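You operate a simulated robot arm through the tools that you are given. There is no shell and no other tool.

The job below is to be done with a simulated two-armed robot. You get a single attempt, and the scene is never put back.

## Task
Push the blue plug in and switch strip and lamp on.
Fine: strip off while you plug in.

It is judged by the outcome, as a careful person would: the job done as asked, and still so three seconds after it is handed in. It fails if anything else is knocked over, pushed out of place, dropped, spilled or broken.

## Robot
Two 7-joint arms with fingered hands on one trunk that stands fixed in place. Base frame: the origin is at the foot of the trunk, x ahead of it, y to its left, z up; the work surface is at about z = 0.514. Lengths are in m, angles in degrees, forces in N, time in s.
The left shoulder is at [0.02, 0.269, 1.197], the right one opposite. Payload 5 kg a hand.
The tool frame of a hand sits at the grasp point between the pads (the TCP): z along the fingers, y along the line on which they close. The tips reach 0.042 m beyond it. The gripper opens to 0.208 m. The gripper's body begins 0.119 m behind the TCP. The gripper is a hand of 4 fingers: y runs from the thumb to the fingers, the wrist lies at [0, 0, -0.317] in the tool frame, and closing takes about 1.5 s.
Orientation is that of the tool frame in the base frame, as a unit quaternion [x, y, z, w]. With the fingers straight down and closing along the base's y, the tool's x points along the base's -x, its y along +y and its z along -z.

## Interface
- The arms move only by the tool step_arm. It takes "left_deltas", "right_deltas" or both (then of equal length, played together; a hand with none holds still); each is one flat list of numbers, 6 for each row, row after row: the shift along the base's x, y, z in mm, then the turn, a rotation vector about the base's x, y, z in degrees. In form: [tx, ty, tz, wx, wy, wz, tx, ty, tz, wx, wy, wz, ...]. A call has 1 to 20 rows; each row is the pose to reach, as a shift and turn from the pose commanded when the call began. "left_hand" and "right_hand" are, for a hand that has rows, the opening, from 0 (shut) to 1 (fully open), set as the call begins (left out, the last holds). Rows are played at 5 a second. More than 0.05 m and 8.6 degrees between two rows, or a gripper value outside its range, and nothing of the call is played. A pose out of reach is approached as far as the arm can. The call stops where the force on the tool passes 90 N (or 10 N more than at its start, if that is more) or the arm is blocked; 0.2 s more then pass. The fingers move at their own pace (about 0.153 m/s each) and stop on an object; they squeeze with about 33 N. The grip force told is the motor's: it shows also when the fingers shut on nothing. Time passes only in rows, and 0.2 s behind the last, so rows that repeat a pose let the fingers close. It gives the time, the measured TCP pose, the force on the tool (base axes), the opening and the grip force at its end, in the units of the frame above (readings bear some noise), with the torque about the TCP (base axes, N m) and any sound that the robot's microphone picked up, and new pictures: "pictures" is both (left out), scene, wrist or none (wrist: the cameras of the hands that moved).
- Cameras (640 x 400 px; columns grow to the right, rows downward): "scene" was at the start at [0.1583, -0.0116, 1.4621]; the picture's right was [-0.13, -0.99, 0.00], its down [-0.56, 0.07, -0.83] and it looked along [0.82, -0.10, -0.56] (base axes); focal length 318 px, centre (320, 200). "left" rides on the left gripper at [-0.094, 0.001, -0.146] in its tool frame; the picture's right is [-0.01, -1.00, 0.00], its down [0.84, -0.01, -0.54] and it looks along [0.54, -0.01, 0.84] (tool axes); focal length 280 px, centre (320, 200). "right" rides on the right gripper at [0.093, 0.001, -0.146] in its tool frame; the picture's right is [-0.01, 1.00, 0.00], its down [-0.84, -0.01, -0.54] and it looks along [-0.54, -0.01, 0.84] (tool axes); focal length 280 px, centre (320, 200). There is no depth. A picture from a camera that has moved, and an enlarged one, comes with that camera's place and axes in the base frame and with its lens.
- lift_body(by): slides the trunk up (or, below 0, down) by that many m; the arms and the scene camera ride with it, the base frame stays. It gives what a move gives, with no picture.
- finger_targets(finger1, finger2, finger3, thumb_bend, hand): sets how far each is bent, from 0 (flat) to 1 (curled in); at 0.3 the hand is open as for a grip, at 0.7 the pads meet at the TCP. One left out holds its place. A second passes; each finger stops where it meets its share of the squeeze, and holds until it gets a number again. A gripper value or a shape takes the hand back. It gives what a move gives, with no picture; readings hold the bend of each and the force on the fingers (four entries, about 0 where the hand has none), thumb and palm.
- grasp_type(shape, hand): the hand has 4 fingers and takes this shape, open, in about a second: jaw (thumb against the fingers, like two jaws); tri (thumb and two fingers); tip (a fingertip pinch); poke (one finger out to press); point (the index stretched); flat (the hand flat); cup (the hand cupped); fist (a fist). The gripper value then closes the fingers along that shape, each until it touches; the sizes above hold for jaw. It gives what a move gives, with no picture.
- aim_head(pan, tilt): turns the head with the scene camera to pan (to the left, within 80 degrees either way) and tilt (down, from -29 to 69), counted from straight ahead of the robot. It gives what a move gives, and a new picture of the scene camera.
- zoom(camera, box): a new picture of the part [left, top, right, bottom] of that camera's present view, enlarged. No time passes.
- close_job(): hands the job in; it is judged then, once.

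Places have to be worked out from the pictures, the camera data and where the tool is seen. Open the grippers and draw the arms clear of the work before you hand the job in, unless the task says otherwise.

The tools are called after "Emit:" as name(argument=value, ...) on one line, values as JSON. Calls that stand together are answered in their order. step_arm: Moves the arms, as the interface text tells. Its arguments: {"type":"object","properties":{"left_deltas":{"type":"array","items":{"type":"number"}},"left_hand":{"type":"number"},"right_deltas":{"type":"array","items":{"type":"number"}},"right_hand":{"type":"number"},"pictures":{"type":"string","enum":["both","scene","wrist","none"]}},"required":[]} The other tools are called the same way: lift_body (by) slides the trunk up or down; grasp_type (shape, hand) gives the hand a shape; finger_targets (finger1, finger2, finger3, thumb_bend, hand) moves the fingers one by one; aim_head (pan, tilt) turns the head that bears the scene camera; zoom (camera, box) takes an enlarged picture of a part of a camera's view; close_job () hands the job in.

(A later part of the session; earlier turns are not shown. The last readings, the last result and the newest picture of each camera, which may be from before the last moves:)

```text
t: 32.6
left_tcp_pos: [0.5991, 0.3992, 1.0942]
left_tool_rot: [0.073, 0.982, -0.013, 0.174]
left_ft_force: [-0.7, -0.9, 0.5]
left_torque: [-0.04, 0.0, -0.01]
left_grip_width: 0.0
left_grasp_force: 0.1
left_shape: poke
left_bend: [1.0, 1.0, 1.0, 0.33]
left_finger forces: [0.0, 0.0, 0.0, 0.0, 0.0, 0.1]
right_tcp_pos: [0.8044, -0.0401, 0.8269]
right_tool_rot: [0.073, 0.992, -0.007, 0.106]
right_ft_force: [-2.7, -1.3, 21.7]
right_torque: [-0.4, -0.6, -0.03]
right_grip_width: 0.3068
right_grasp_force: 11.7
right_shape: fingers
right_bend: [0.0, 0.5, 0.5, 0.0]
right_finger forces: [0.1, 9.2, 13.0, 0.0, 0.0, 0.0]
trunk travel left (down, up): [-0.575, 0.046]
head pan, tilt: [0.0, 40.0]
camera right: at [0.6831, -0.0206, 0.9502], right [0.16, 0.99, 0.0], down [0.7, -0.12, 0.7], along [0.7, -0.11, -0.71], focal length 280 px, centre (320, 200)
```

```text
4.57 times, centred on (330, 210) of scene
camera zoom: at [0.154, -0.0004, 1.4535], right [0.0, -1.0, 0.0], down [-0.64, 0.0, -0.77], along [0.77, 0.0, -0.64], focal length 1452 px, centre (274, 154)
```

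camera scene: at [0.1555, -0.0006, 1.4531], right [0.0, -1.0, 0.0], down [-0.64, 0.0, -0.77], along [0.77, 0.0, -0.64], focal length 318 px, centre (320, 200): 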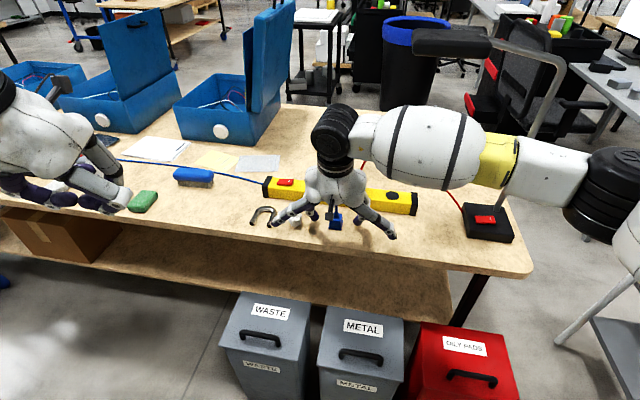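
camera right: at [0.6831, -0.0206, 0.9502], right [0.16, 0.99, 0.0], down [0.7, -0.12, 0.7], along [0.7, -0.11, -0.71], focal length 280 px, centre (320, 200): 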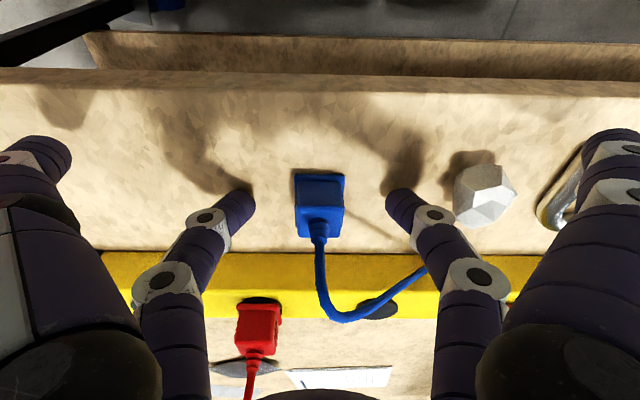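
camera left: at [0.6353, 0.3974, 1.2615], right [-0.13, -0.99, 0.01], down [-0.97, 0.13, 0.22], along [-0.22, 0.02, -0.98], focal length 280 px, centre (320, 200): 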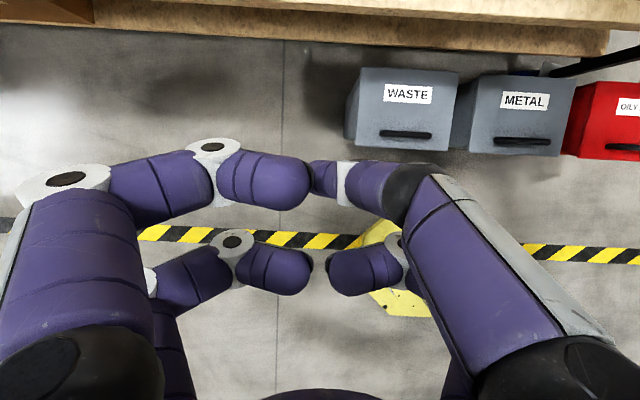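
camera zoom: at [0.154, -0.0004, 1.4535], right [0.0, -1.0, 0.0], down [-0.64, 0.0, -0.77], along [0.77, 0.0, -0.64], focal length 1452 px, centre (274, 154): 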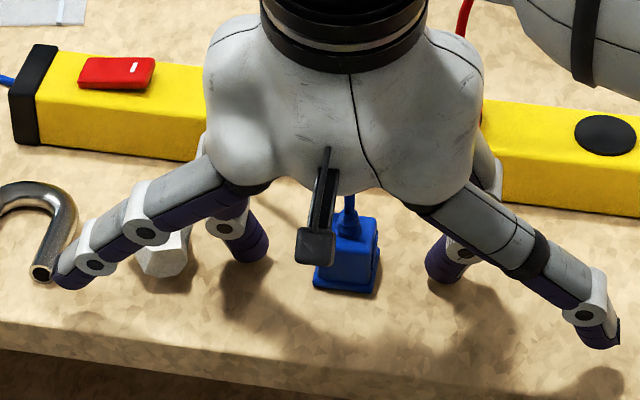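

The far fingertips touched the table (9–13 N) since at bend 0.5 they reach lower than expected. I lift 10 mm, narrow the fingers a bit, and look again.

Emit:
step_arm(right_deltas=[0, 0, 7, 0, 0, 0, 0, 0, 14, 0, 0, 0], pictures="none")

Emit:
finger_targets(hand="right", finger2=0.58, finger3=0.58)

Emit:
zoom(camera="right", box=[160, 120, 480, 320])

Emit:
zoom(camera="scene", box=[260, 170, 400, 250])

```text
t: 33.2
left_tcp_pos: [0.5997, 0.3987, 1.0934]
left_tool_rot: [0.073, 0.982, -0.013, 0.173]
left_ft_force: [-0.4, -0.2, 0.3]
left_torque: [-0.01, 0.04, -0.02]
left_grip_width: 0.0
left_grasp_force: 0.1
left_shape: poke
left_bend: [1.0, 1.0, 1.0, 0.33]
left_finger forces: [0.0, 0.0, 0.1, 0.0, 0.0, 0.0]
right_tcp_pos: [0.8042, -0.0413, 0.8373]
right_tool_rot: [0.074, 0.992, -0.008, 0.103]
right_ft_force: [0.0, -0.4, 0.8]
right_torque: [-0.03, -0.01, 0.0]
right_grip_width: 0.3072
right_grasp_force: 0.2
right_shape: fingers
right_bend: [0.0, 0.5, 0.5, 0.0]
right_finger forces: [0.0, 0.0, 0.1, 0.0, 0.0, 0.1]
trunk travel left (down, up): [-0.575, 0.046]
head pan, tilt: [0.0, 40.0]
```

```text
t: 34.2
left_tcp_pos: [0.5999, 0.3989, 1.0943]
left_tool_rot: [0.073, 0.982, -0.013, 0.173]
left_ft_force: [0.1, 0.2, 0.2]
left_torque: [-0.01, 0.0, 0.0]
left_grip_width: 0.0001
left_grasp_force: 0.0
left_shape: poke
left_bend: [1.0, 1.0, 1.0, 0.33]
left_finger forces: [0.0, 0.0, 0.0, 0.1, 0.0, 0.0]
right_tcp_pos: [0.8049, -0.0411, 0.8385]
right_tool_rot: [0.073, 0.992, -0.008, 0.104]
right_ft_force: [-0.4, -0.2, 0.4]
right_torque: [-0.01, -0.03, 0.0]
right_grip_width: 0.3071
right_grasp_force: 0.0
right_shape: fingers
right_bend: [0.0, 0.57, 0.57, 0.0]
right_finger forces: [0.1, 0.1, 0.1, 0.0, 0.1, 0.1]
trunk travel left (down, up): [-0.575, 0.046]
head pan, tilt: [0.0, 40.0]
```

```text
2.00 times, centred on (320, 220) of right
camera zoom: at [0.6838, -0.021, 0.9621], right [0.16, 0.99, 0.0], down [0.7, -0.12, 0.7], along [0.69, -0.11, -0.71], focal length 561 px, centre (320, 160)
```

zoom: 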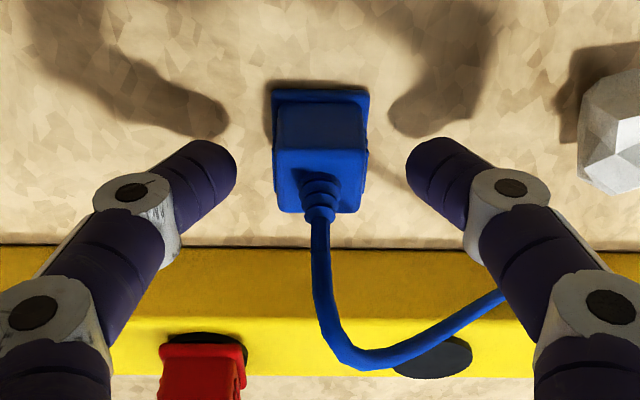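

```text
4.57 times, centred on (330, 210) of scene
camera zoom: at [0.1554, -0.0005, 1.4531], right [0.0, -1.0, 0.0], down [-0.64, 0.0, -0.77], along [0.77, 0.0, -0.64], focal length 1452 px, centre (274, 154)
```

zoom: 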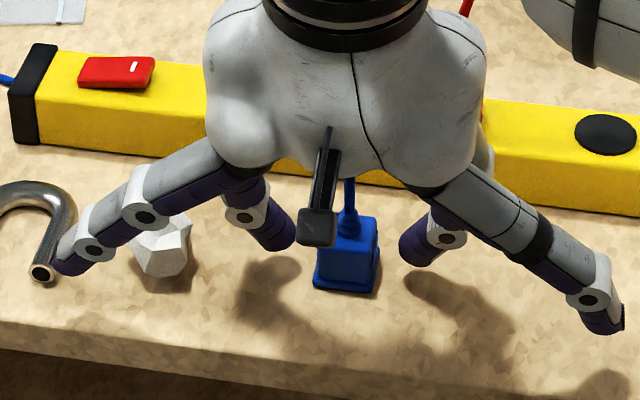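

Fingertips are symmetric about the plug. I lower 8 mm and close the far pair onto it.

Emit:
step_arm(right_deltas=[0, 0, -4, 0, 0, 0, 0, 0, -8, 0, 0, 0], pictures="none")

Emit:
finger_targets(hand="right", finger2=0.8, finger3=0.8)

Emit:
zoom(camera="right", box=[160, 120, 480, 320])

Emit:
zoom(camera="scene", box=[260, 170, 400, 250])

```text
t: 34.8
left_tcp_pos: [0.5991, 0.4001, 1.0922]
left_tool_rot: [0.074, 0.982, -0.013, 0.174]
left_ft_force: [0.4, 0.9, -0.3]
left_torque: [0.03, 0.03, -0.01]
left_grip_width: 0.0001
left_grasp_force: 0.0
left_shape: poke
left_bend: [1.0, 1.0, 1.0, 0.33]
left_finger forces: [0.0, 0.1, 0.1, 0.1, 0.1, 0.1]
right_tcp_pos: [0.8043, -0.0422, 0.8296]
right_tool_rot: [0.074, 0.992, -0.009, 0.104]
right_ft_force: [-0.4, 0.1, 0.2]
right_torque: [-0.01, 0.04, -0.03]
right_grip_width: 0.3072
right_grasp_force: 0.0
right_shape: fingers
right_bend: [0.0, 0.57, 0.57, 0.0]
right_finger forces: [0.0, 0.0, 0.1, 0.0, 0.0, 0.0]
trunk travel left (down, up): [-0.575, 0.046]
head pan, tilt: [0.0, 40.0]
```

```text
t: 35.8
left_tcp_pos: [0.5999, 0.3997, 1.0926]
left_tool_rot: [0.073, 0.982, -0.013, 0.173]
left_ft_force: [0.7, 0.5, -0.8]
left_torque: [0.0, 0.01, 0.01]
left_grip_width: 0.0003
left_grasp_force: 0.1
left_shape: poke
left_bend: [1.0, 1.0, 1.0, 0.33]
left_finger forces: [0.1, 0.0, 0.1, 0.1, 0.0, 0.1]
right_tcp_pos: [0.805, -0.0419, 0.8295]
right_tool_rot: [0.073, 0.992, -0.007, 0.104]
right_ft_force: [0.5, 0.4, 0.9]
right_torque: [0.02, 0.0, -0.01]
right_grip_width: 0.3073
right_grasp_force: 10.0
right_shape: fingers
right_bend: [0.0, 0.64, 0.64, 0.0]
right_finger forces: [0.0, 10.2, 10.3, 0.0, 0.0, 0.1]
trunk travel left (down, up): [-0.575, 0.046]
head pan, tilt: [0.0, 40.0]
```

```text
2.00 times, centred on (320, 220) of right
camera zoom: at [0.6834, -0.0211, 0.9541], right [0.16, 0.99, 0.0], down [0.7, -0.12, 0.7], along [0.69, -0.11, -0.71], focal length 561 px, centre (320, 160)
```

zoom: 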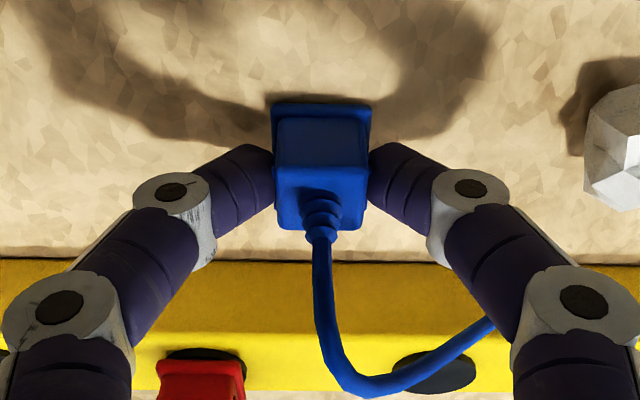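

```text
4.57 times, centred on (330, 210) of scene
camera zoom: at [0.1555, -0.0005, 1.4531], right [0.0, -1.0, 0.0], down [-0.64, 0.0, -0.77], along [0.77, 0.0, -0.64], focal length 1452 px, centre (274, 154)
```

zoom: 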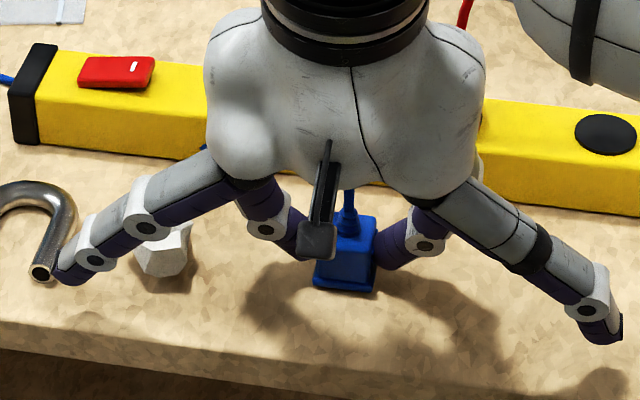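

The plug is held with about 10 N on each side, centred. I lift it straight up 90 mm.

Emit:
step_arm(right_deltas=[0, 0, 5, 0, 0, 0, 0, 0, 15, 0, 0, 0, 0, 0, 30, 0, 0, 0, 0, 0, 50, 0, 0, 0, 0, 0, 70, 0, 0, 0, 0, 0, 90, 0, 0, 0], pictures="both")

Emit:
zoom(camera="scene", box=[260, 140, 400, 230])

```text
t: 37.2
left_tcp_pos: [0.6001, 0.3984, 1.0945]
left_tool_rot: [0.074, 0.982, -0.013, 0.172]
left_ft_force: [0.6, 0.1, 1.2]
left_torque: [-0.02, -0.05, 0.0]
left_grip_width: 0.0001
left_grasp_force: 0.0
left_shape: poke
left_bend: [1.0, 1.0, 1.0, 0.33]
left_finger forces: [0.1, 0.0, 0.1, 0.0, 0.1, 0.1]
right_tcp_pos: [0.8053, -0.0406, 0.9213]
right_tool_rot: [0.075, 0.992, -0.008, 0.105]
right_ft_force: [-0.2, -0.2, -0.9]
right_torque: [-0.03, -0.04, -0.01]
right_grip_width: 0.3074
right_grasp_force: 10.4
right_shape: fingers
right_bend: [0.0, 0.64, 0.64, 0.0]
right_finger forces: [0.0, 10.3, 10.2, 0.0, 0.1, 0.0]
trunk travel left (down, up): [-0.575, 0.046]
head pan, tilt: [0.0, 40.0]
camera scene: at [0.1551, -0.0004, 1.4532], right [0.0, -1.0, 0.0], down [-0.64, 0.0, -0.77], along [0.77, 0.0, -0.64], focal length 318 px, centre (320, 200)
camera right: at [0.6841, -0.0203, 1.0454], right [0.16, 0.99, 0.0], down [0.7, -0.12, 0.7], along [0.69, -0.11, -0.71], focal length 280 px, centre (320, 200)
```

scene: 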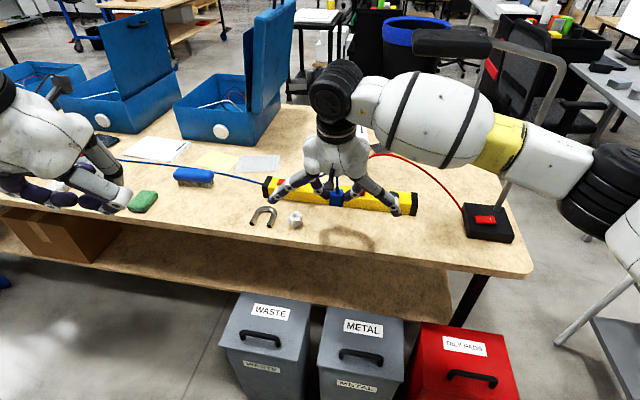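
right: 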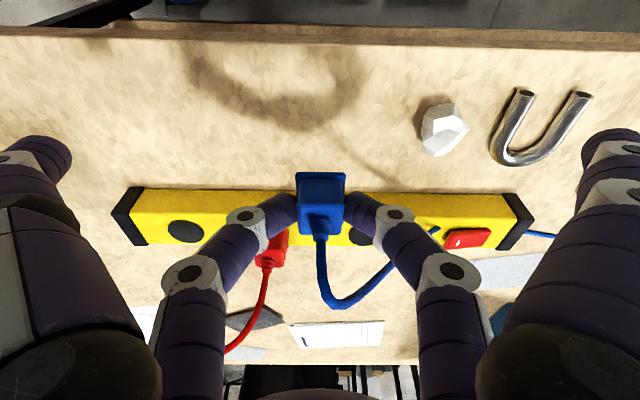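

```text
4.44 times, centred on (330, 185) of scene
camera zoom: at [0.1551, -0.0004, 1.4532], right [0.0, -1.0, 0.0], down [-0.64, 0.0, -0.77], along [0.77, 0.0, -0.64], focal length 1412 px, centre (276, 267)
```

zoom: 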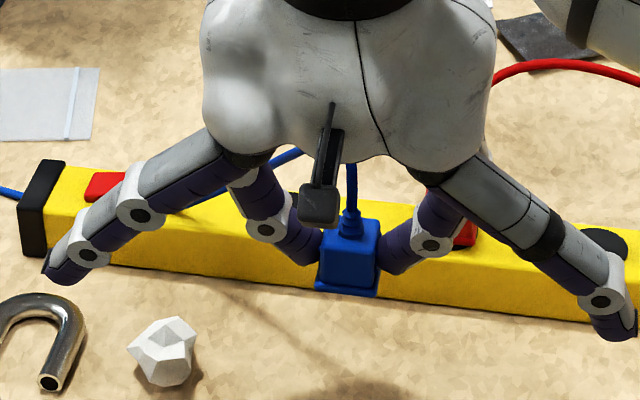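

The plug and its stiff cord came up cleanly. I shift left first (away from the red plug), then forward to hover above the free socket.

Emit:
step_arm(right_deltas=[0, 12, 3, 0, 0, 0, 0, 25, 6, 0, 0, 0, 0, 37, 8, 0, 0, 0, 20, 37, 8, 0, 0, 0, 45, 37, 8, 0, 0, 0, 70, 37, 8, 0, 0, 0, 95, 37, 8, 0, 0, 0, 115, 37, 8, 0, 0, 0, 126, 37, 8, 0, 0, 0, 126, 37, 8, 0, 0, 0], pictures="both")

Emit:
zoom(camera="scene", box=[260, 130, 400, 220])

Emit:
zoom(camera="right", box=[160, 100, 480, 300])

```text
t: 39.4
left_tcp_pos: [0.601, 0.3996, 1.093]
left_tool_rot: [0.072, 0.982, -0.013, 0.174]
left_ft_force: [-0.7, -0.6, 0.2]
left_torque: [0.02, -0.02, -0.01]
left_grip_width: 0.0
left_grasp_force: 0.1
left_shape: poke
left_bend: [1.0, 1.0, 1.0, 0.33]
left_finger forces: [0.0, 0.0, 0.0, 0.1, 0.0, 0.0]
right_tcp_pos: [0.931, -0.0056, 0.927]
right_tool_rot: [0.073, 0.992, -0.008, 0.104]
right_ft_force: [0.5, 0.2, -0.2]
right_torque: [0.0, 0.05, 0.0]
right_grip_width: 0.3072
right_grasp_force: 10.8
right_shape: fingers
right_bend: [0.0, 0.64, 0.64, 0.0]
right_finger forces: [0.0, 10.1, 10.2, 0.0, 0.1, 0.0]
trunk travel left (down, up): [-0.575, 0.046]
head pan, tilt: [0.0, 40.0]
camera scene: at [0.1555, -0.0005, 1.4531], right [0.0, -1.0, 0.0], down [-0.64, 0.0, -0.77], along [0.77, 0.0, -0.64], focal length 318 px, centre (320, 200)
camera right: at [0.8099, 0.0161, 1.0519], right [0.16, 0.99, 0.0], down [0.7, -0.12, 0.7], along [0.69, -0.11, -0.71], focal length 280 px, centre (320, 200)
```

scene: 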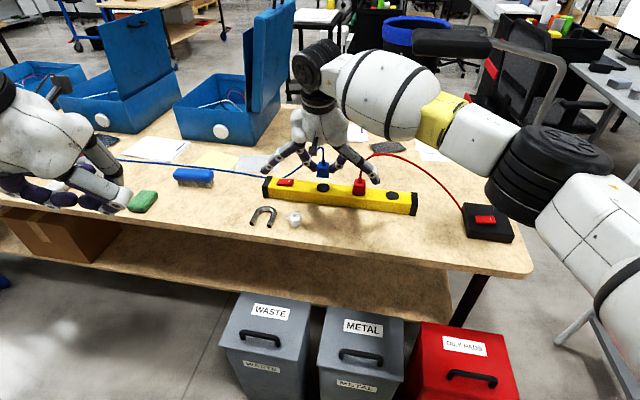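
right: 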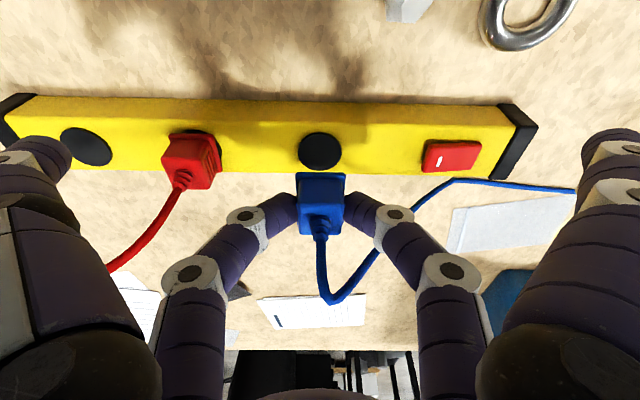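

```text
4.44 times, centred on (330, 175) of scene
camera zoom: at [0.1555, -0.0005, 1.4531], right [0.0, -1.0, 0.0], down [-0.64, 0.0, -0.77], along [0.77, 0.0, -0.64], focal length 1412 px, centre (276, 311)
```

zoom: 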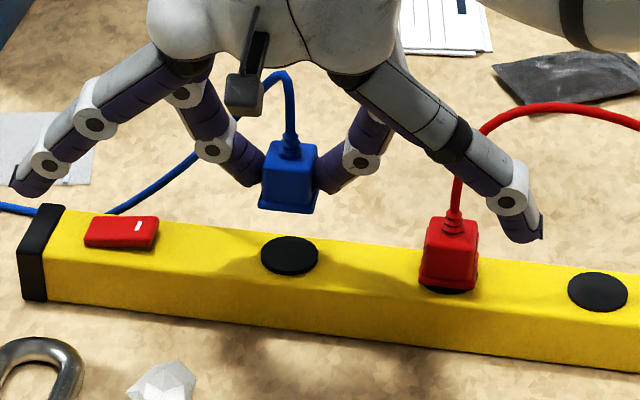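

```text
2.00 times, centred on (320, 200) of right
camera zoom: at [0.8099, 0.0161, 1.0519], right [0.16, 0.99, 0.0], down [0.7, -0.12, 0.7], along [0.69, -0.11, -0.71], focal length 561 px, centre (320, 200)
```

zoom: 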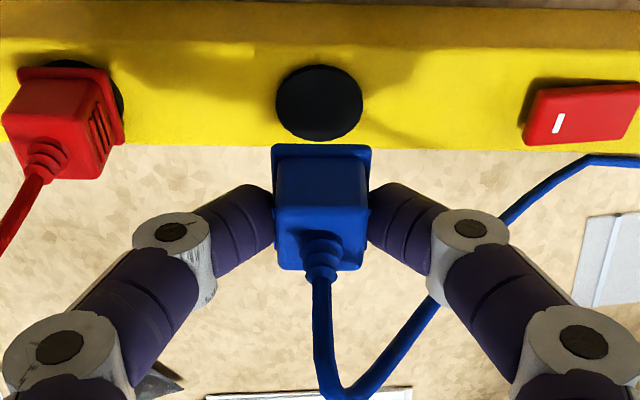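

The plug hovers over the socket; both cameras put it within 2 mm of the socket's centre. I correct about 1.5 mm and descend to a few mm above contact.

Emit:
step_arm(right_deltas=[-1.5, -0.5, -10, 0, 0, 0, -1.5, -0.5, -20, 0, 0, 0, -1.5, -0.5, -30, 0, 0, 0, -1.5, -0.5, -38, 0, 0, 0, -1.5, -0.5, -43, 0, 0, 0, -1.5, -0.5, -43, 0, 0, 0], pictures="both")

Emit:
zoom(camera="scene", box=[280, 150, 380, 215])

Emit:
zoom(camera="right", box=[160, 100, 480, 300])

```text
t: 40.8
left_tcp_pos: [0.6013, 0.3985, 1.0936]
left_tool_rot: [0.073, 0.982, -0.012, 0.173]
left_ft_force: [-0.8, -0.5, 0.6]
left_torque: [-0.02, -0.04, 0.0]
left_grip_width: 0.0
left_grasp_force: 0.1
left_shape: poke
left_bend: [1.0, 1.0, 1.0, 0.33]
left_finger forces: [0.1, 0.1, 0.0, 0.1, 0.0, 0.0]
right_tcp_pos: [0.9287, -0.0056, 0.8844]
right_tool_rot: [0.074, 0.992, -0.008, 0.104]
right_ft_force: [-0.5, -0.3, -0.7]
right_torque: [-0.01, 0.0, 0.01]
right_grip_width: 0.3071
right_grasp_force: 10.7
right_shape: fingers
right_bend: [0.0, 0.64, 0.64, 0.0]
right_finger forces: [0.0, 10.3, 10.1, 0.0, 0.1, 0.0]
trunk travel left (down, up): [-0.575, 0.046]
head pan, tilt: [0.0, 40.0]
camera scene: at [0.1555, -0.0005, 1.4531], right [0.0, -1.0, 0.0], down [-0.64, 0.0, -0.77], along [0.77, 0.0, -0.64], focal length 318 px, centre (320, 200)
camera right: at [0.8079, 0.0156, 1.0087], right [0.16, 0.99, 0.0], down [0.7, -0.12, 0.7], along [0.69, -0.11, -0.71], focal length 280 px, centre (320, 200)
```

scene: 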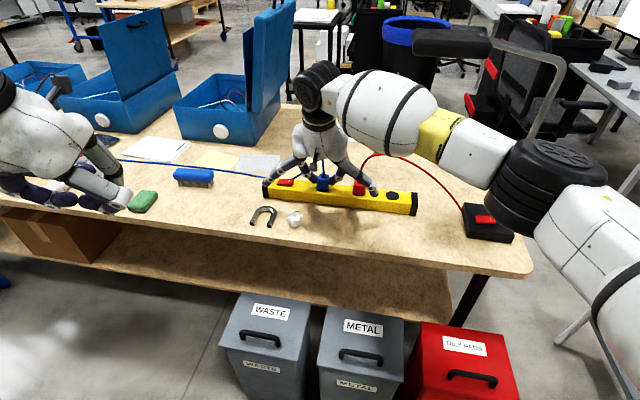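
right: 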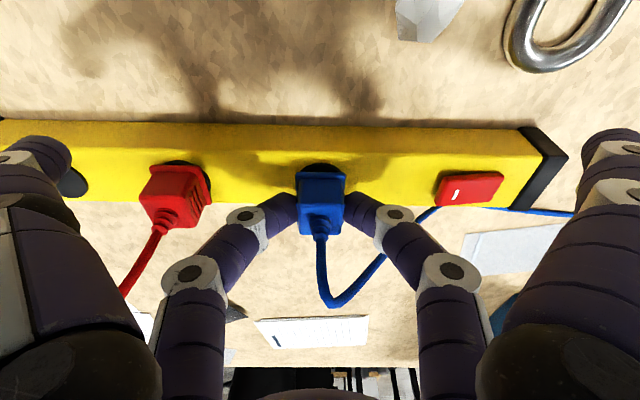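

```text
6.15 times, centred on (330, 182) of scene
camera zoom: at [0.1555, -0.0005, 1.4531], right [0.0, -1.0, 0.0], down [-0.64, 0.0, -0.77], along [0.77, 0.0, -0.64], focal length 1955 px, centre (258, 308)
```

zoom: 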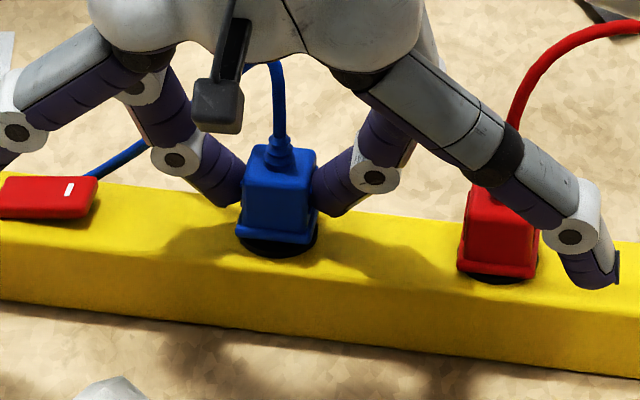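

```text
2.00 times, centred on (320, 200) of right
camera zoom: at [0.8079, 0.0156, 1.0087], right [0.16, 0.99, 0.0], down [0.7, -0.12, 0.7], along [0.69, -0.11, -0.71], focal length 561 px, centre (320, 200)
```

zoom: 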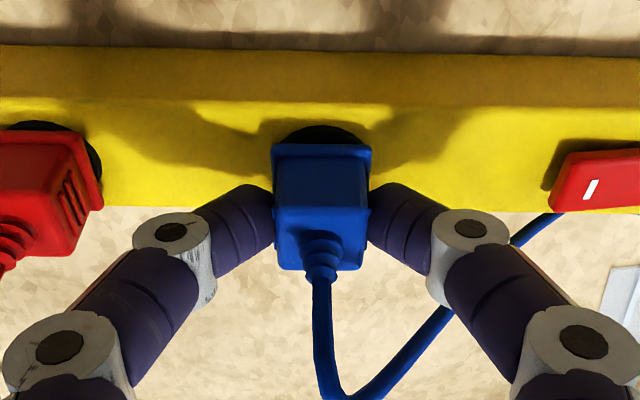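

Blue plug sits right above its disc, similar to how the red one sits on its own. I lower in small steps, watching for contact force.

Emit:
step_arm(right_deltas=[0, 0, -3, 0, 0, 0, 0, 0, -6, 0, 0, 0], pictures="none")

Emit:
step_arm(right_deltas=[0, 0, -2, 0, 0, 0, 0, 0, -4, 0, 0, 0], pictures="none")

Emit:
zoom(camera="scene", box=[280, 150, 380, 215])

Emit:
zoom(camera="right", box=[160, 100, 480, 300])

```text
t: 41.4
left_tcp_pos: [0.6002, 0.399, 1.0923]
left_tool_rot: [0.073, 0.982, -0.012, 0.173]
left_ft_force: [-0.7, -0.5, -0.1]
left_torque: [0.0, 0.02, -0.01]
left_grip_width: 0.0001
left_grasp_force: 0.0
left_shape: poke
left_bend: [1.0, 1.0, 1.0, 0.33]
left_finger forces: [0.0, 0.0, 0.0, 0.1, 0.0, 0.0]
right_tcp_pos: [0.9311, -0.0054, 0.8787]
right_tool_rot: [0.074, 0.992, -0.008, 0.104]
right_ft_force: [0.1, -0.3, 0.3]
right_torque: [-0.01, 0.02, 0.04]
right_grip_width: 0.307
right_grasp_force: 10.5
right_shape: fingers
right_bend: [0.0, 0.64, 0.64, 0.0]
right_finger forces: [0.0, 10.5, 10.5, 0.0, 0.1, 0.1]
trunk travel left (down, up): [-0.575, 0.046]
head pan, tilt: [0.0, 40.0]
```

```text
t: 42.0
left_tcp_pos: [0.5989, 0.3989, 1.0935]
left_tool_rot: [0.073, 0.982, -0.013, 0.174]
left_ft_force: [0.4, 0.4, 0.1]
left_torque: [-0.02, 0.0, -0.01]
left_grip_width: 0.0001
left_grasp_force: 0.1
left_shape: poke
left_bend: [1.0, 1.0, 1.0, 0.33]
left_finger forces: [0.0, 0.0, 0.1, 0.1, 0.1, 0.0]
right_tcp_pos: [0.9287, -0.0034, 0.8786]
right_tool_rot: [0.074, 0.992, -0.007, 0.105]
right_ft_force: [-0.9, -0.2, 16.0]
right_torque: [-0.15, -0.52, -0.03]
right_grip_width: 0.307
right_grasp_force: 14.2
right_shape: fingers
right_bend: [0.0, 0.64, 0.64, 0.0]
right_finger forces: [0.1, 13.9, 14.6, 0.0, 0.0, 0.0]
trunk travel left (down, up): [-0.575, 0.046]
head pan, tilt: [0.0, 40.0]
heard: snap
```

```text
6.15 times, centred on (330, 182) of scene
camera zoom: at [0.1542, -0.0005, 1.4534], right [0.0, -1.0, 0.0], down [-0.64, 0.0, -0.77], along [0.77, 0.0, -0.64], focal length 1955 px, centre (258, 308)
```

zoom: 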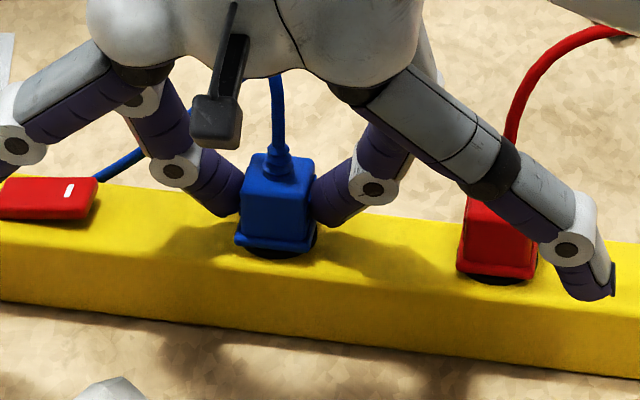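

```text
2.00 times, centred on (320, 200) of right
camera zoom: at [0.8075, 0.0163, 1.0017], right [0.16, 0.99, 0.0], down [0.7, -0.12, 0.7], along [0.69, -0.11, -0.71], focal length 561 px, centre (320, 200)
```

zoom: 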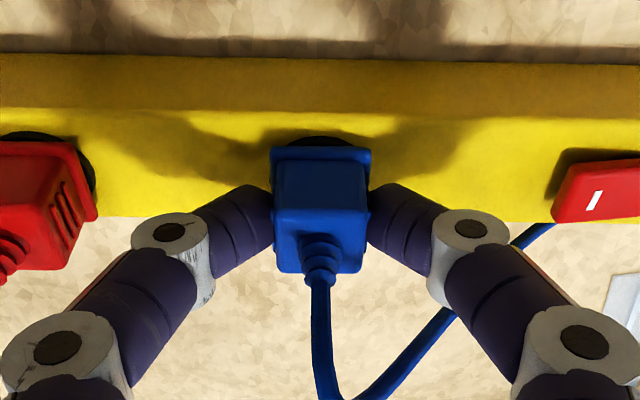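

A "snap" was heard with 16 N reaction: the plug seems to have clicked in. I push slightly further to make sure it is fully home.

Emit:
step_arm(right_deltas=[0, 0, -2, 0, 0, 0, 0, 0, -4, 0, 0, 0], pictures="none")

Emit:
zoom(camera="scene", box=[280, 150, 380, 215])

```text
t: 42.6
left_tcp_pos: [0.5984, 0.3985, 1.0933]
left_tool_rot: [0.073, 0.982, -0.013, 0.174]
left_ft_force: [-0.1, -0.7, -0.4]
left_torque: [0.0, 0.01, -0.03]
left_grip_width: 0.0
left_grasp_force: 0.1
left_shape: poke
left_bend: [1.0, 1.0, 1.0, 0.33]
left_finger forces: [0.0, 0.0, 0.1, 0.0, 0.0, 0.0]
right_tcp_pos: [0.9299, -0.0052, 0.8741]
right_tool_rot: [0.074, 0.992, -0.007, 0.105]
right_ft_force: [1.2, -0.2, 26.6]
right_torque: [-0.12, -0.98, -0.04]
right_grip_width: 0.3072
right_grasp_force: 15.9
right_shape: fingers
right_bend: [0.0, 0.63, 0.63, 0.0]
right_finger forces: [0.0, 16.3, 16.3, 0.1, 0.1, 0.0]
trunk travel left (down, up): [-0.575, 0.046]
head pan, tilt: [0.0, 40.0]
```

```text
6.15 times, centred on (330, 182) of scene
camera zoom: at [0.1539, -0.0005, 1.4534], right [0.0, -1.0, 0.0], down [-0.64, 0.0, -0.77], along [0.77, 0.0, -0.64], focal length 1955 px, centre (258, 308)
```

zoom: 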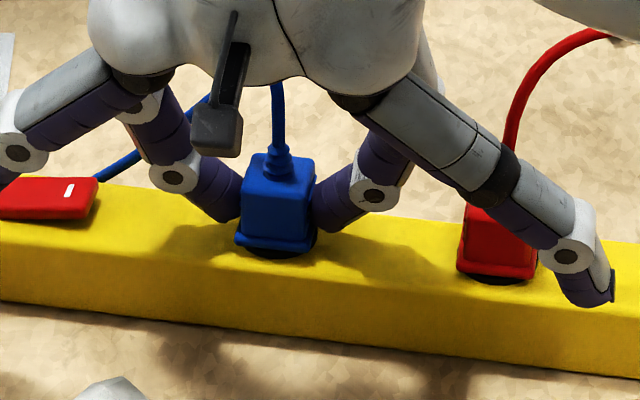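

The plug holds at 27 N with no further travel, so it is home. I ease off the push, then open the far pair just a little (the red plug is near).

Emit:
step_arm(right_deltas=[0, 0, 2, 0, 0, 0, 0, 0, 5, 0, 0, 0], pictures="none")

Emit:
finger_targets(hand="right", finger2=0.59, finger3=0.59)

Emit:
zoom(camera="right", box=[160, 100, 480, 300])

Emit:
zoom(camera="scene", box=[280, 150, 380, 215])

```text
t: 43.2
left_tcp_pos: [0.6008, 0.3986, 1.0925]
left_tool_rot: [0.073, 0.982, -0.012, 0.173]
left_ft_force: [-0.9, 0.4, -0.1]
left_torque: [0.01, -0.02, 0.02]
left_grip_width: 0.0
left_grasp_force: 0.0
left_shape: poke
left_bend: [1.0, 1.0, 1.0, 0.33]
left_finger forces: [0.1, 0.0, 0.0, 0.0, 0.0, 0.0]
right_tcp_pos: [0.9283, -0.0046, 0.8756]
right_tool_rot: [0.073, 0.992, -0.008, 0.103]
right_ft_force: [7.5, 1.6, 9.6]
right_torque: [0.05, -0.57, 0.05]
right_grip_width: 0.3071
right_grasp_force: 12.5
right_shape: fingers
right_bend: [0.0, 0.63, 0.64, 0.0]
right_finger forces: [0.1, 14.1, 10.7, 0.1, 0.0, 0.0]
trunk travel left (down, up): [-0.575, 0.046]
head pan, tilt: [0.0, 40.0]
```

```text
t: 44.2
left_tcp_pos: [0.6006, 0.4008, 1.094]
left_tool_rot: [0.073, 0.982, -0.014, 0.174]
left_ft_force: [-0.3, 0.0, 0.0]
left_torque: [-0.01, 0.0, 0.0]
left_grip_width: 0.0
left_grasp_force: 0.0
left_shape: poke
left_bend: [1.0, 1.0, 1.0, 0.33]
left_finger forces: [0.0, 0.0, 0.0, 0.0, 0.1, 0.0]
right_tcp_pos: [0.929, -0.0047, 0.8766]
right_tool_rot: [0.073, 0.992, -0.007, 0.104]
right_ft_force: [1.2, -0.3, 0.2]
right_torque: [0.02, 0.05, -0.01]
right_grip_width: 0.3072
right_grasp_force: 0.1
right_shape: fingers
right_bend: [0.0, 0.59, 0.59, 0.0]
right_finger forces: [0.1, 0.0, 0.0, 0.0, 0.1, 0.1]
trunk travel left (down, up): [-0.575, 0.046]
head pan, tilt: [0.0, 40.0]
```

```text
2.00 times, centred on (320, 200) of right
camera zoom: at [0.8078, 0.0156, 1.0005], right [0.16, 0.99, 0.0], down [0.7, -0.12, 0.7], along [0.69, -0.11, -0.71], focal length 561 px, centre (320, 200)
```

zoom: 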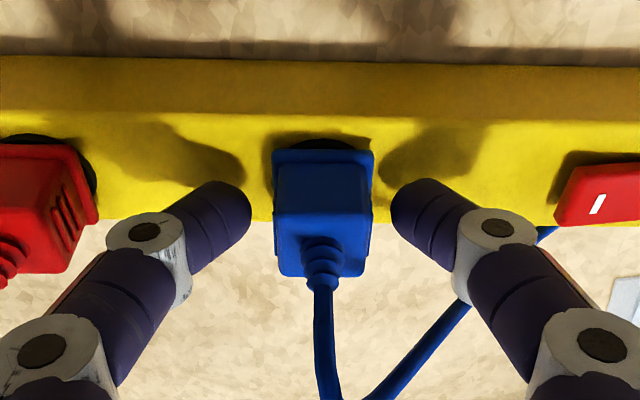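

```text
6.15 times, centred on (330, 182) of scene
camera zoom: at [0.1556, -0.0005, 1.4531], right [0.0, -1.0, 0.0], down [-0.64, 0.0, -0.77], along [0.77, 0.0, -0.64], focal length 1955 px, centre (258, 308)
```

zoom: 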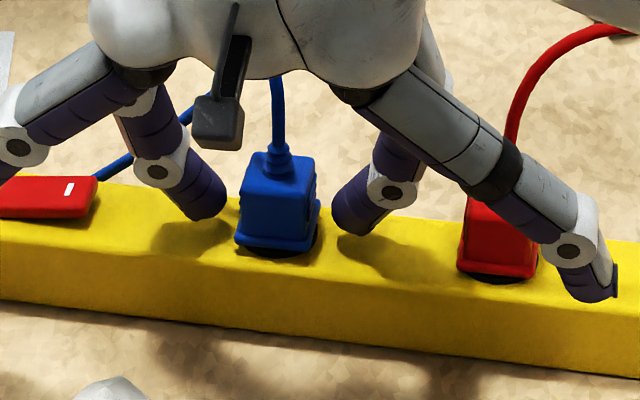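

The plug stands firmly in the socket, free of the fingers. I raise the hand straight up and then draw it back.

Emit:
step_arm(right_deltas=[0, 0, 12, 0, 0, 0, 0, 0, 28, 0, 0, 0, -4, 0, 48, 0, 0, 0, -15, 0, 72, 0, 0, 0, -40, -5, 100, 0, 0, 0, -75, -20, 120, 0, 0, 0, -115, -45, 130, 0, 0, 0, -155, -70, 140, 0, 0, 0, -195, -95, 150, 0, 0, 0, -235, -125, 160, 0, 0, 0], pictures="both")

Emit:
zoom(camera="scene", box=[250, 140, 430, 230])

```text
refused: row 10 steps farther than a row can; nothing moved
```

```text
3.56 times, centred on (340, 185) of scene
camera zoom: at [0.1556, -0.0005, 1.4531], right [0.0, -1.0, 0.0], down [-0.64, 0.0, -0.77], along [0.77, 0.0, -0.64], focal length 1130 px, centre (249, 253)
```

zoom: 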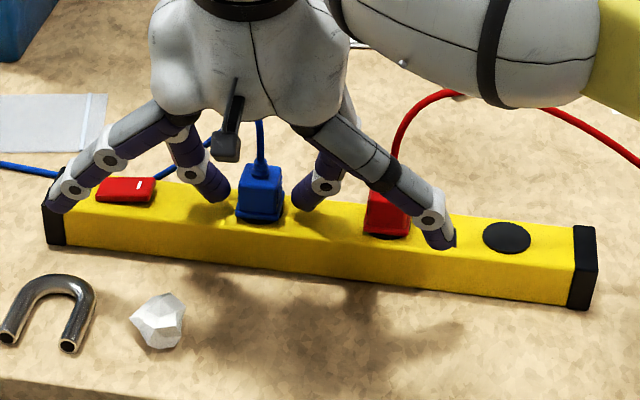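

One row step was slightly too long, so nothing moved. I repeat the retreat with shorter steps.

Emit:
step_arm(right_deltas=[0, 0, 12, 0, 0, 0, 0, 0, 28, 0, 0, 0, -4, 0, 48, 0, 0, 0, -15, 0, 72, 0, 0, 0, -38, -5, 98, 0, 0, 0, -70, -18, 118, 0, 0, 0, -106, -40, 130, 0, 0, 0, -142, -64, 140, 0, 0, 0, -178, -88, 150, 0, 0, 0, -214, -112, 160, 0, 0, 0], pictures="both")

Emit:
zoom(camera="scene", box=[250, 140, 430, 230])

```text
t: 46.4
left_tcp_pos: [0.5993, 0.3982, 1.0946]
left_tool_rot: [0.074, 0.982, -0.012, 0.173]
left_ft_force: [-1.2, -0.5, -0.1]
left_torque: [0.07, -0.03, 0.04]
left_grip_width: 0.0
left_grasp_force: 0.1
left_shape: poke
left_bend: [1.0, 1.0, 1.0, 0.33]
left_finger forces: [0.1, 0.0, 0.0, 0.1, 0.1, 0.1]
right_tcp_pos: [0.7143, -0.1165, 1.036]
right_tool_rot: [0.074, 0.992, -0.007, 0.104]
right_ft_force: [-1.1, -0.3, 0.2]
right_torque: [0.12, -0.04, 0.03]
right_grip_width: 0.3071
right_grasp_force: 0.1
right_shape: fingers
right_bend: [0.0, 0.59, 0.59, 0.0]
right_finger forces: [0.0, 0.0, 0.0, 0.1, 0.1, 0.1]
trunk travel left (down, up): [-0.575, 0.046]
head pan, tilt: [0.0, 40.0]
camera scene: at [0.1551, -0.0012, 1.4533], right [0.0, -1.0, 0.0], down [-0.64, 0.0, -0.77], along [0.77, 0.0, -0.64], focal length 318 px, centre (320, 200)
camera right: at [0.5932, -0.0961, 1.1606], right [0.16, 0.99, 0.0], down [0.7, -0.12, 0.7], along [0.69, -0.11, -0.71], focal length 280 px, centre (320, 200)
```

scene: 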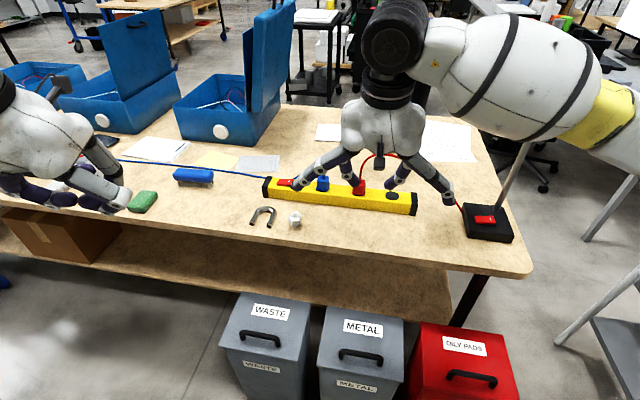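
right: 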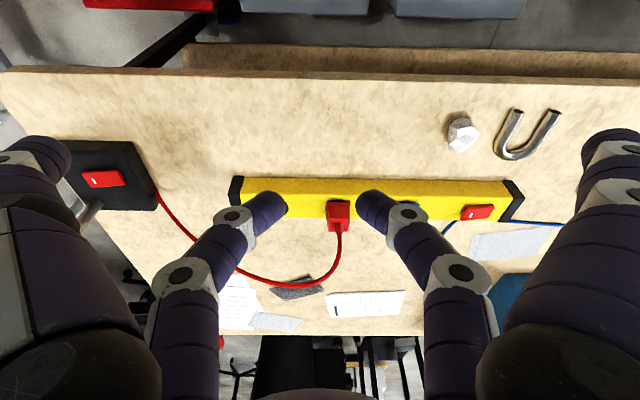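

```text
3.56 times, centred on (340, 185) of scene
camera zoom: at [0.1551, -0.0012, 1.4533], right [0.0, -1.0, 0.0], down [-0.64, 0.0, -0.77], along [0.77, 0.0, -0.64], focal length 1130 px, centre (249, 253)
```

zoom: 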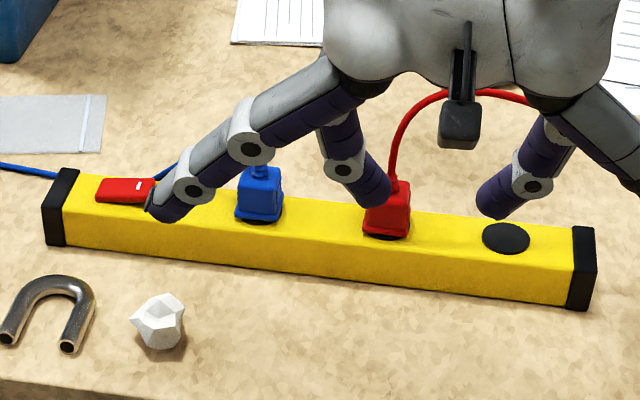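

The blue plug is seated just like the red one. I draw the right hand further back, set it to poke, and re-aim to inspect the plug, its cord and the switches.

Emit:
step_arm(right_deltas=[-40, -25, 5, 0.3, 2, 0, -80, -50, 10, 0.6, 4, 0, -120, -75, 20, 0.9, 6, 0, -160, -100, 30, 1.2, 8, 0, -200, -125, 40, 1.5, 10, 0, -235, -150, 50, 1.77, 11.87, 0], pictures="none")

Emit:
grasp_type(shape="poke", hand="right")

Emit:
aim_head(pan=0, tilt=45)

Emit:
zoom(camera="scene", box=[230, 120, 390, 210])

Emit:
zoom(camera="scene", box=[255, 140, 345, 190])

```text
t: 48.0
left_tcp_pos: [0.6003, 0.3972, 1.0938]
left_tool_rot: [0.074, 0.982, -0.012, 0.173]
left_ft_force: [0.0, -1.3, 0.9]
left_torque: [0.24, -0.03, 0.08]
left_grip_width: 0.0
left_grasp_force: 0.1
left_shape: poke
left_bend: [1.0, 1.0, 1.0, 0.33]
left_finger forces: [0.0, 0.0, 0.1, 0.1, 0.1, 0.0]
right_tcp_pos: [0.4342, -0.217, 0.9962]
right_tool_rot: [0.039, 0.989, 0.064, -0.127]
right_ft_force: [-0.3, -1.0, 0.1]
right_torque: [0.27, -0.05, -0.06]
right_grip_width: 0.3075
right_grasp_force: 0.0
right_shape: fingers
right_bend: [0.0, 0.59, 0.59, 0.0]
right_finger forces: [0.1, 0.1, 0.1, 0.0, 0.0, 0.0]
right hand out of reach, approached as far as the arm can: row 2, 3, 4, 5
trunk travel left (down, up): [-0.575, 0.046]
head pan, tilt: [0.0, 40.0]
stopped in row 6 (right hand): the arm was blocked; the commanded pose is now the measured one
```

```text
t: 48.9
left_tcp_pos: [0.601, 0.4004, 1.0939]
left_tool_rot: [0.073, 0.982, -0.012, 0.175]
left_ft_force: [0.1, -0.3, 0.3]
left_torque: [0.01, -0.05, 0.0]
left_grip_width: 0.0
left_grasp_force: 0.0
left_shape: poke
left_bend: [1.0, 1.0, 1.0, 0.33]
left_finger forces: [0.0, 0.0, 0.0, 0.1, 0.0, 0.0]
right_tcp_pos: [0.4337, -0.2139, 0.9984]
right_tool_rot: [0.039, 0.989, 0.064, -0.125]
right_ft_force: [0.0, -1.1, -0.5]
right_torque: [0.0, 0.0, 0.03]
right_grip_width: 0.0
right_grasp_force: 0.1
right_shape: poke
right_bend: [1.0, 1.0, 1.0, 0.33]
right_finger forces: [0.0, 0.1, 0.1, 0.1, 0.0, 0.0]
trunk travel left (down, up): [-0.575, 0.046]
head pan, tilt: [0.0, 40.0]
```

```text
t: 49.6
left_tcp_pos: [0.5997, 0.4004, 1.0929]
left_tool_rot: [0.074, 0.982, -0.014, 0.173]
left_ft_force: [1.0, -0.4, -0.1]
left_torque: [0.02, 0.01, 0.03]
left_grip_width: 0.0003
left_grasp_force: 0.1
left_shape: poke
left_bend: [1.0, 1.0, 1.0, 0.33]
left_finger forces: [0.0, 0.0, 0.0, 0.1, 0.1, 0.1]
right_tcp_pos: [0.435, -0.214, 0.9975]
right_tool_rot: [0.04, 0.989, 0.065, -0.126]
right_ft_force: [-0.4, -0.6, 0.0]
right_torque: [0.03, -0.04, -0.04]
right_grip_width: 0.0
right_grasp_force: 0.1
right_shape: poke
right_bend: [1.0, 1.0, 1.0, 0.33]
right_finger forces: [0.0, 0.0, 0.1, 0.1, 0.0, 0.1]
trunk travel left (down, up): [-0.575, 0.046]
head pan, tilt: [0.0, 45.0]
camera scene: at [0.1515, -0.0006, 1.4459], right [0.0, -1.0, 0.0], down [-0.71, 0.0, -0.71], along [0.71, 0.0, -0.71], focal length 318 px, centre (320, 200)
```

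scene: 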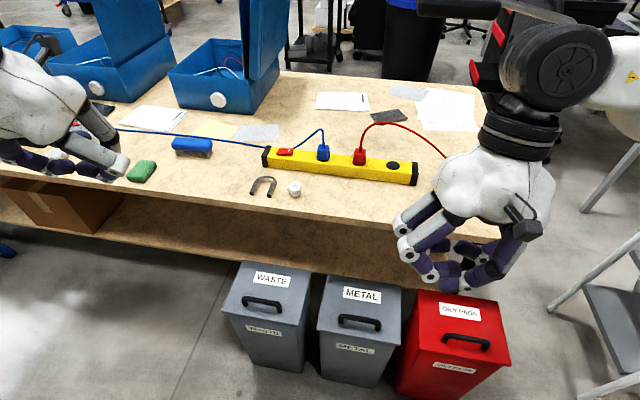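

```text
4.00 times, centred on (310, 165) of scene
camera zoom: at [0.1515, -0.0006, 1.4459], right [0.0, -1.0, 0.0], down [-0.71, 0.0, -0.71], along [0.71, 0.0, -0.71], focal length 1271 px, centre (360, 340)
```

zoom: 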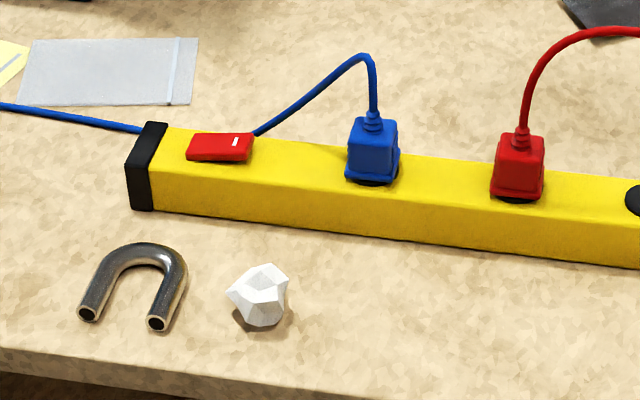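

```text
7.11 times, centred on (300, 165) of scene
camera zoom: at [0.1515, -0.0006, 1.4459], right [0.0, -1.0, 0.0], down [-0.71, 0.0, -0.71], along [0.71, 0.0, -0.71], focal length 2259 px, centre (462, 449)
```

zoom: 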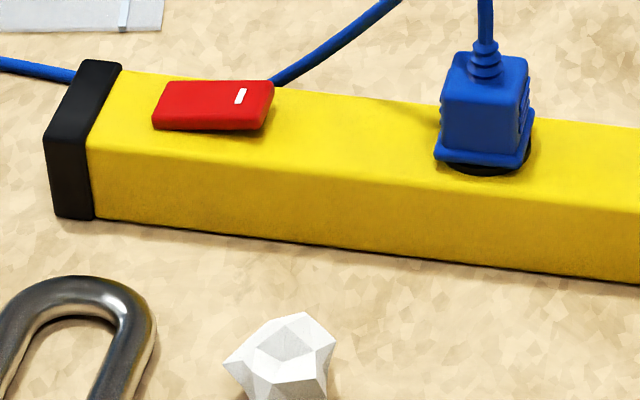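

The plug is in and stands straight; its cord arcs freely to the left (it passes visually through the strip, so it's not a hazard). Now I bring the left poke finger over the rocker's raised marked "I" end, leaning the hand 10° left to stay away from the blue cord.

Emit:
step_arm(left_deltas=[31, -25, -10, -0.83, 0, 0, 62, -50, -20, -1.67, 0, 0, 93, -74, -31, -2.5, 0, 0, 124, -99, -41, -3.33, 0, 0, 156, -124, -51, -4.17, 0, 0, 187, -149, -61, -5, 0, 0, 218, -173, -72, -5.83, 0, 0, 249, -198, -82, -6.67, 0, 0, 280, -223, -92, -7.5, 0, 0, 311, -248, -102, -8.33, 0, 0, 342, -272, -113, -9.17, 0, 0, 373, -297, -123, -10, 0, 0, 373, -297, -123, -10, 0, 0], pictures="both")

Emit:
zoom(camera="scene", box=[230, 90, 350, 190])

Emit:
zoom(camera="left", box=[220, 80, 460, 230])

```text
t: 52.4
left_tcp_pos: [0.9734, 0.1031, 0.9725]
left_tool_rot: [0.058, 0.977, -0.098, 0.18]
left_ft_force: [0.1, 0.5, -0.2]
left_torque: [-0.07, -0.04, -0.02]
left_grip_width: 0.0
left_grasp_force: 0.0
left_shape: poke
left_bend: [1.0, 1.0, 1.0, 0.33]
left_finger forces: [0.0, 0.0, 0.1, 0.0, 0.1, 0.0]
right_tcp_pos: [0.4343, -0.2133, 0.9979]
right_tool_rot: [0.038, 0.989, 0.063, -0.127]
right_ft_force: [-0.4, 0.1, -0.3]
right_torque: [-0.05, -0.01, 0.02]
right_grip_width: 0.0003
right_grasp_force: 0.1
right_shape: poke
right_bend: [1.0, 1.0, 1.0, 0.33]
right_finger forces: [0.0, 0.1, 0.0, 0.0, 0.1, 0.0]
trunk travel left (down, up): [-0.575, 0.046]
head pan, tilt: [0.0, 45.0]
camera scene: at [0.1519, 0.0, 1.4459], right [0.0, -1.0, 0.0], down [-0.71, 0.0, -0.71], along [0.71, 0.0, -0.71], focal length 318 px, centre (320, 200)
camera left: at [1.0096, 0.1273, 1.139], right [-0.13, -0.98, 0.18], down [-0.97, 0.17, 0.19], along [-0.22, -0.15, -0.97], focal length 280 px, centre (320, 200)
```

scene: 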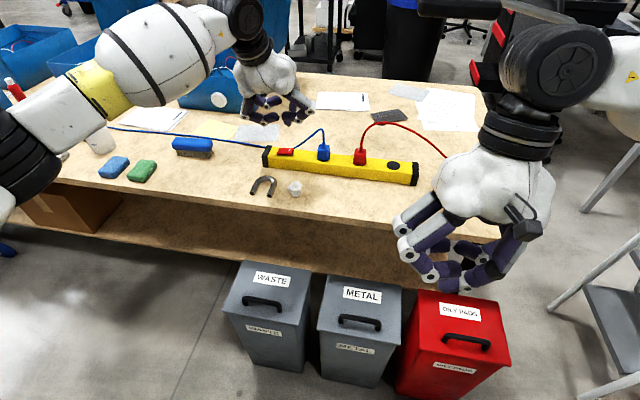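
left: 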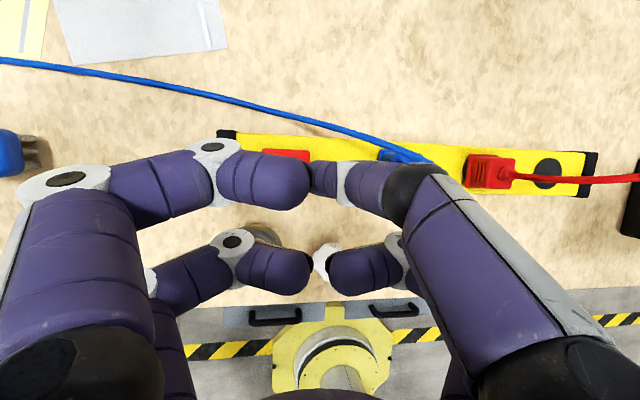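

```text
4.00 times, centred on (290, 140) of scene
camera zoom: at [0.1519, 0.0, 1.4459], right [0.0, -1.0, 0.0], down [-0.71, 0.0, -0.71], along [0.71, 0.0, -0.71], focal length 1271 px, centre (440, 440)
```

zoom: 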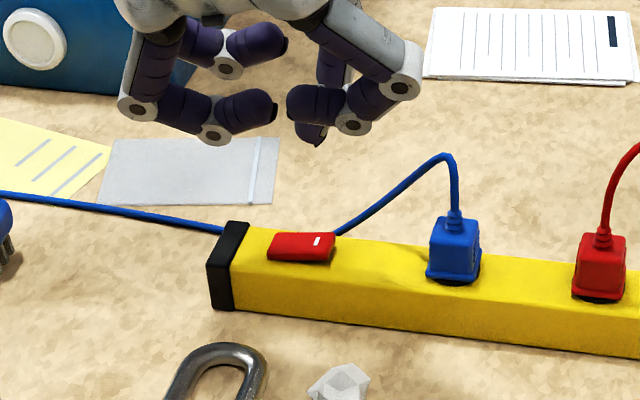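

```text
2.67 times, centred on (340, 155) of left
camera zoom: at [1.0096, 0.1273, 1.139], right [-0.13, -0.98, 0.18], down [-0.97, 0.17, 0.19], along [-0.22, -0.15, -0.97], focal length 748 px, centre (267, 320)
```

zoom: 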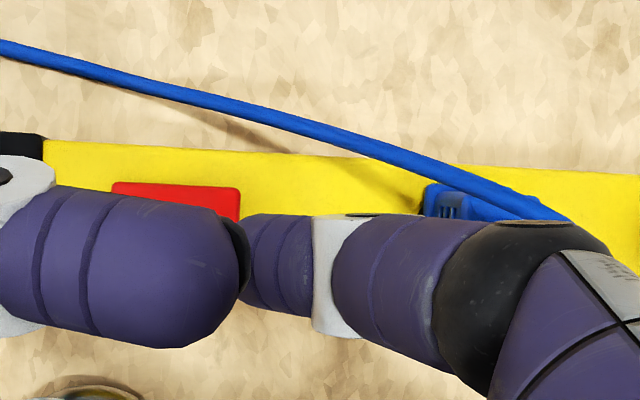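

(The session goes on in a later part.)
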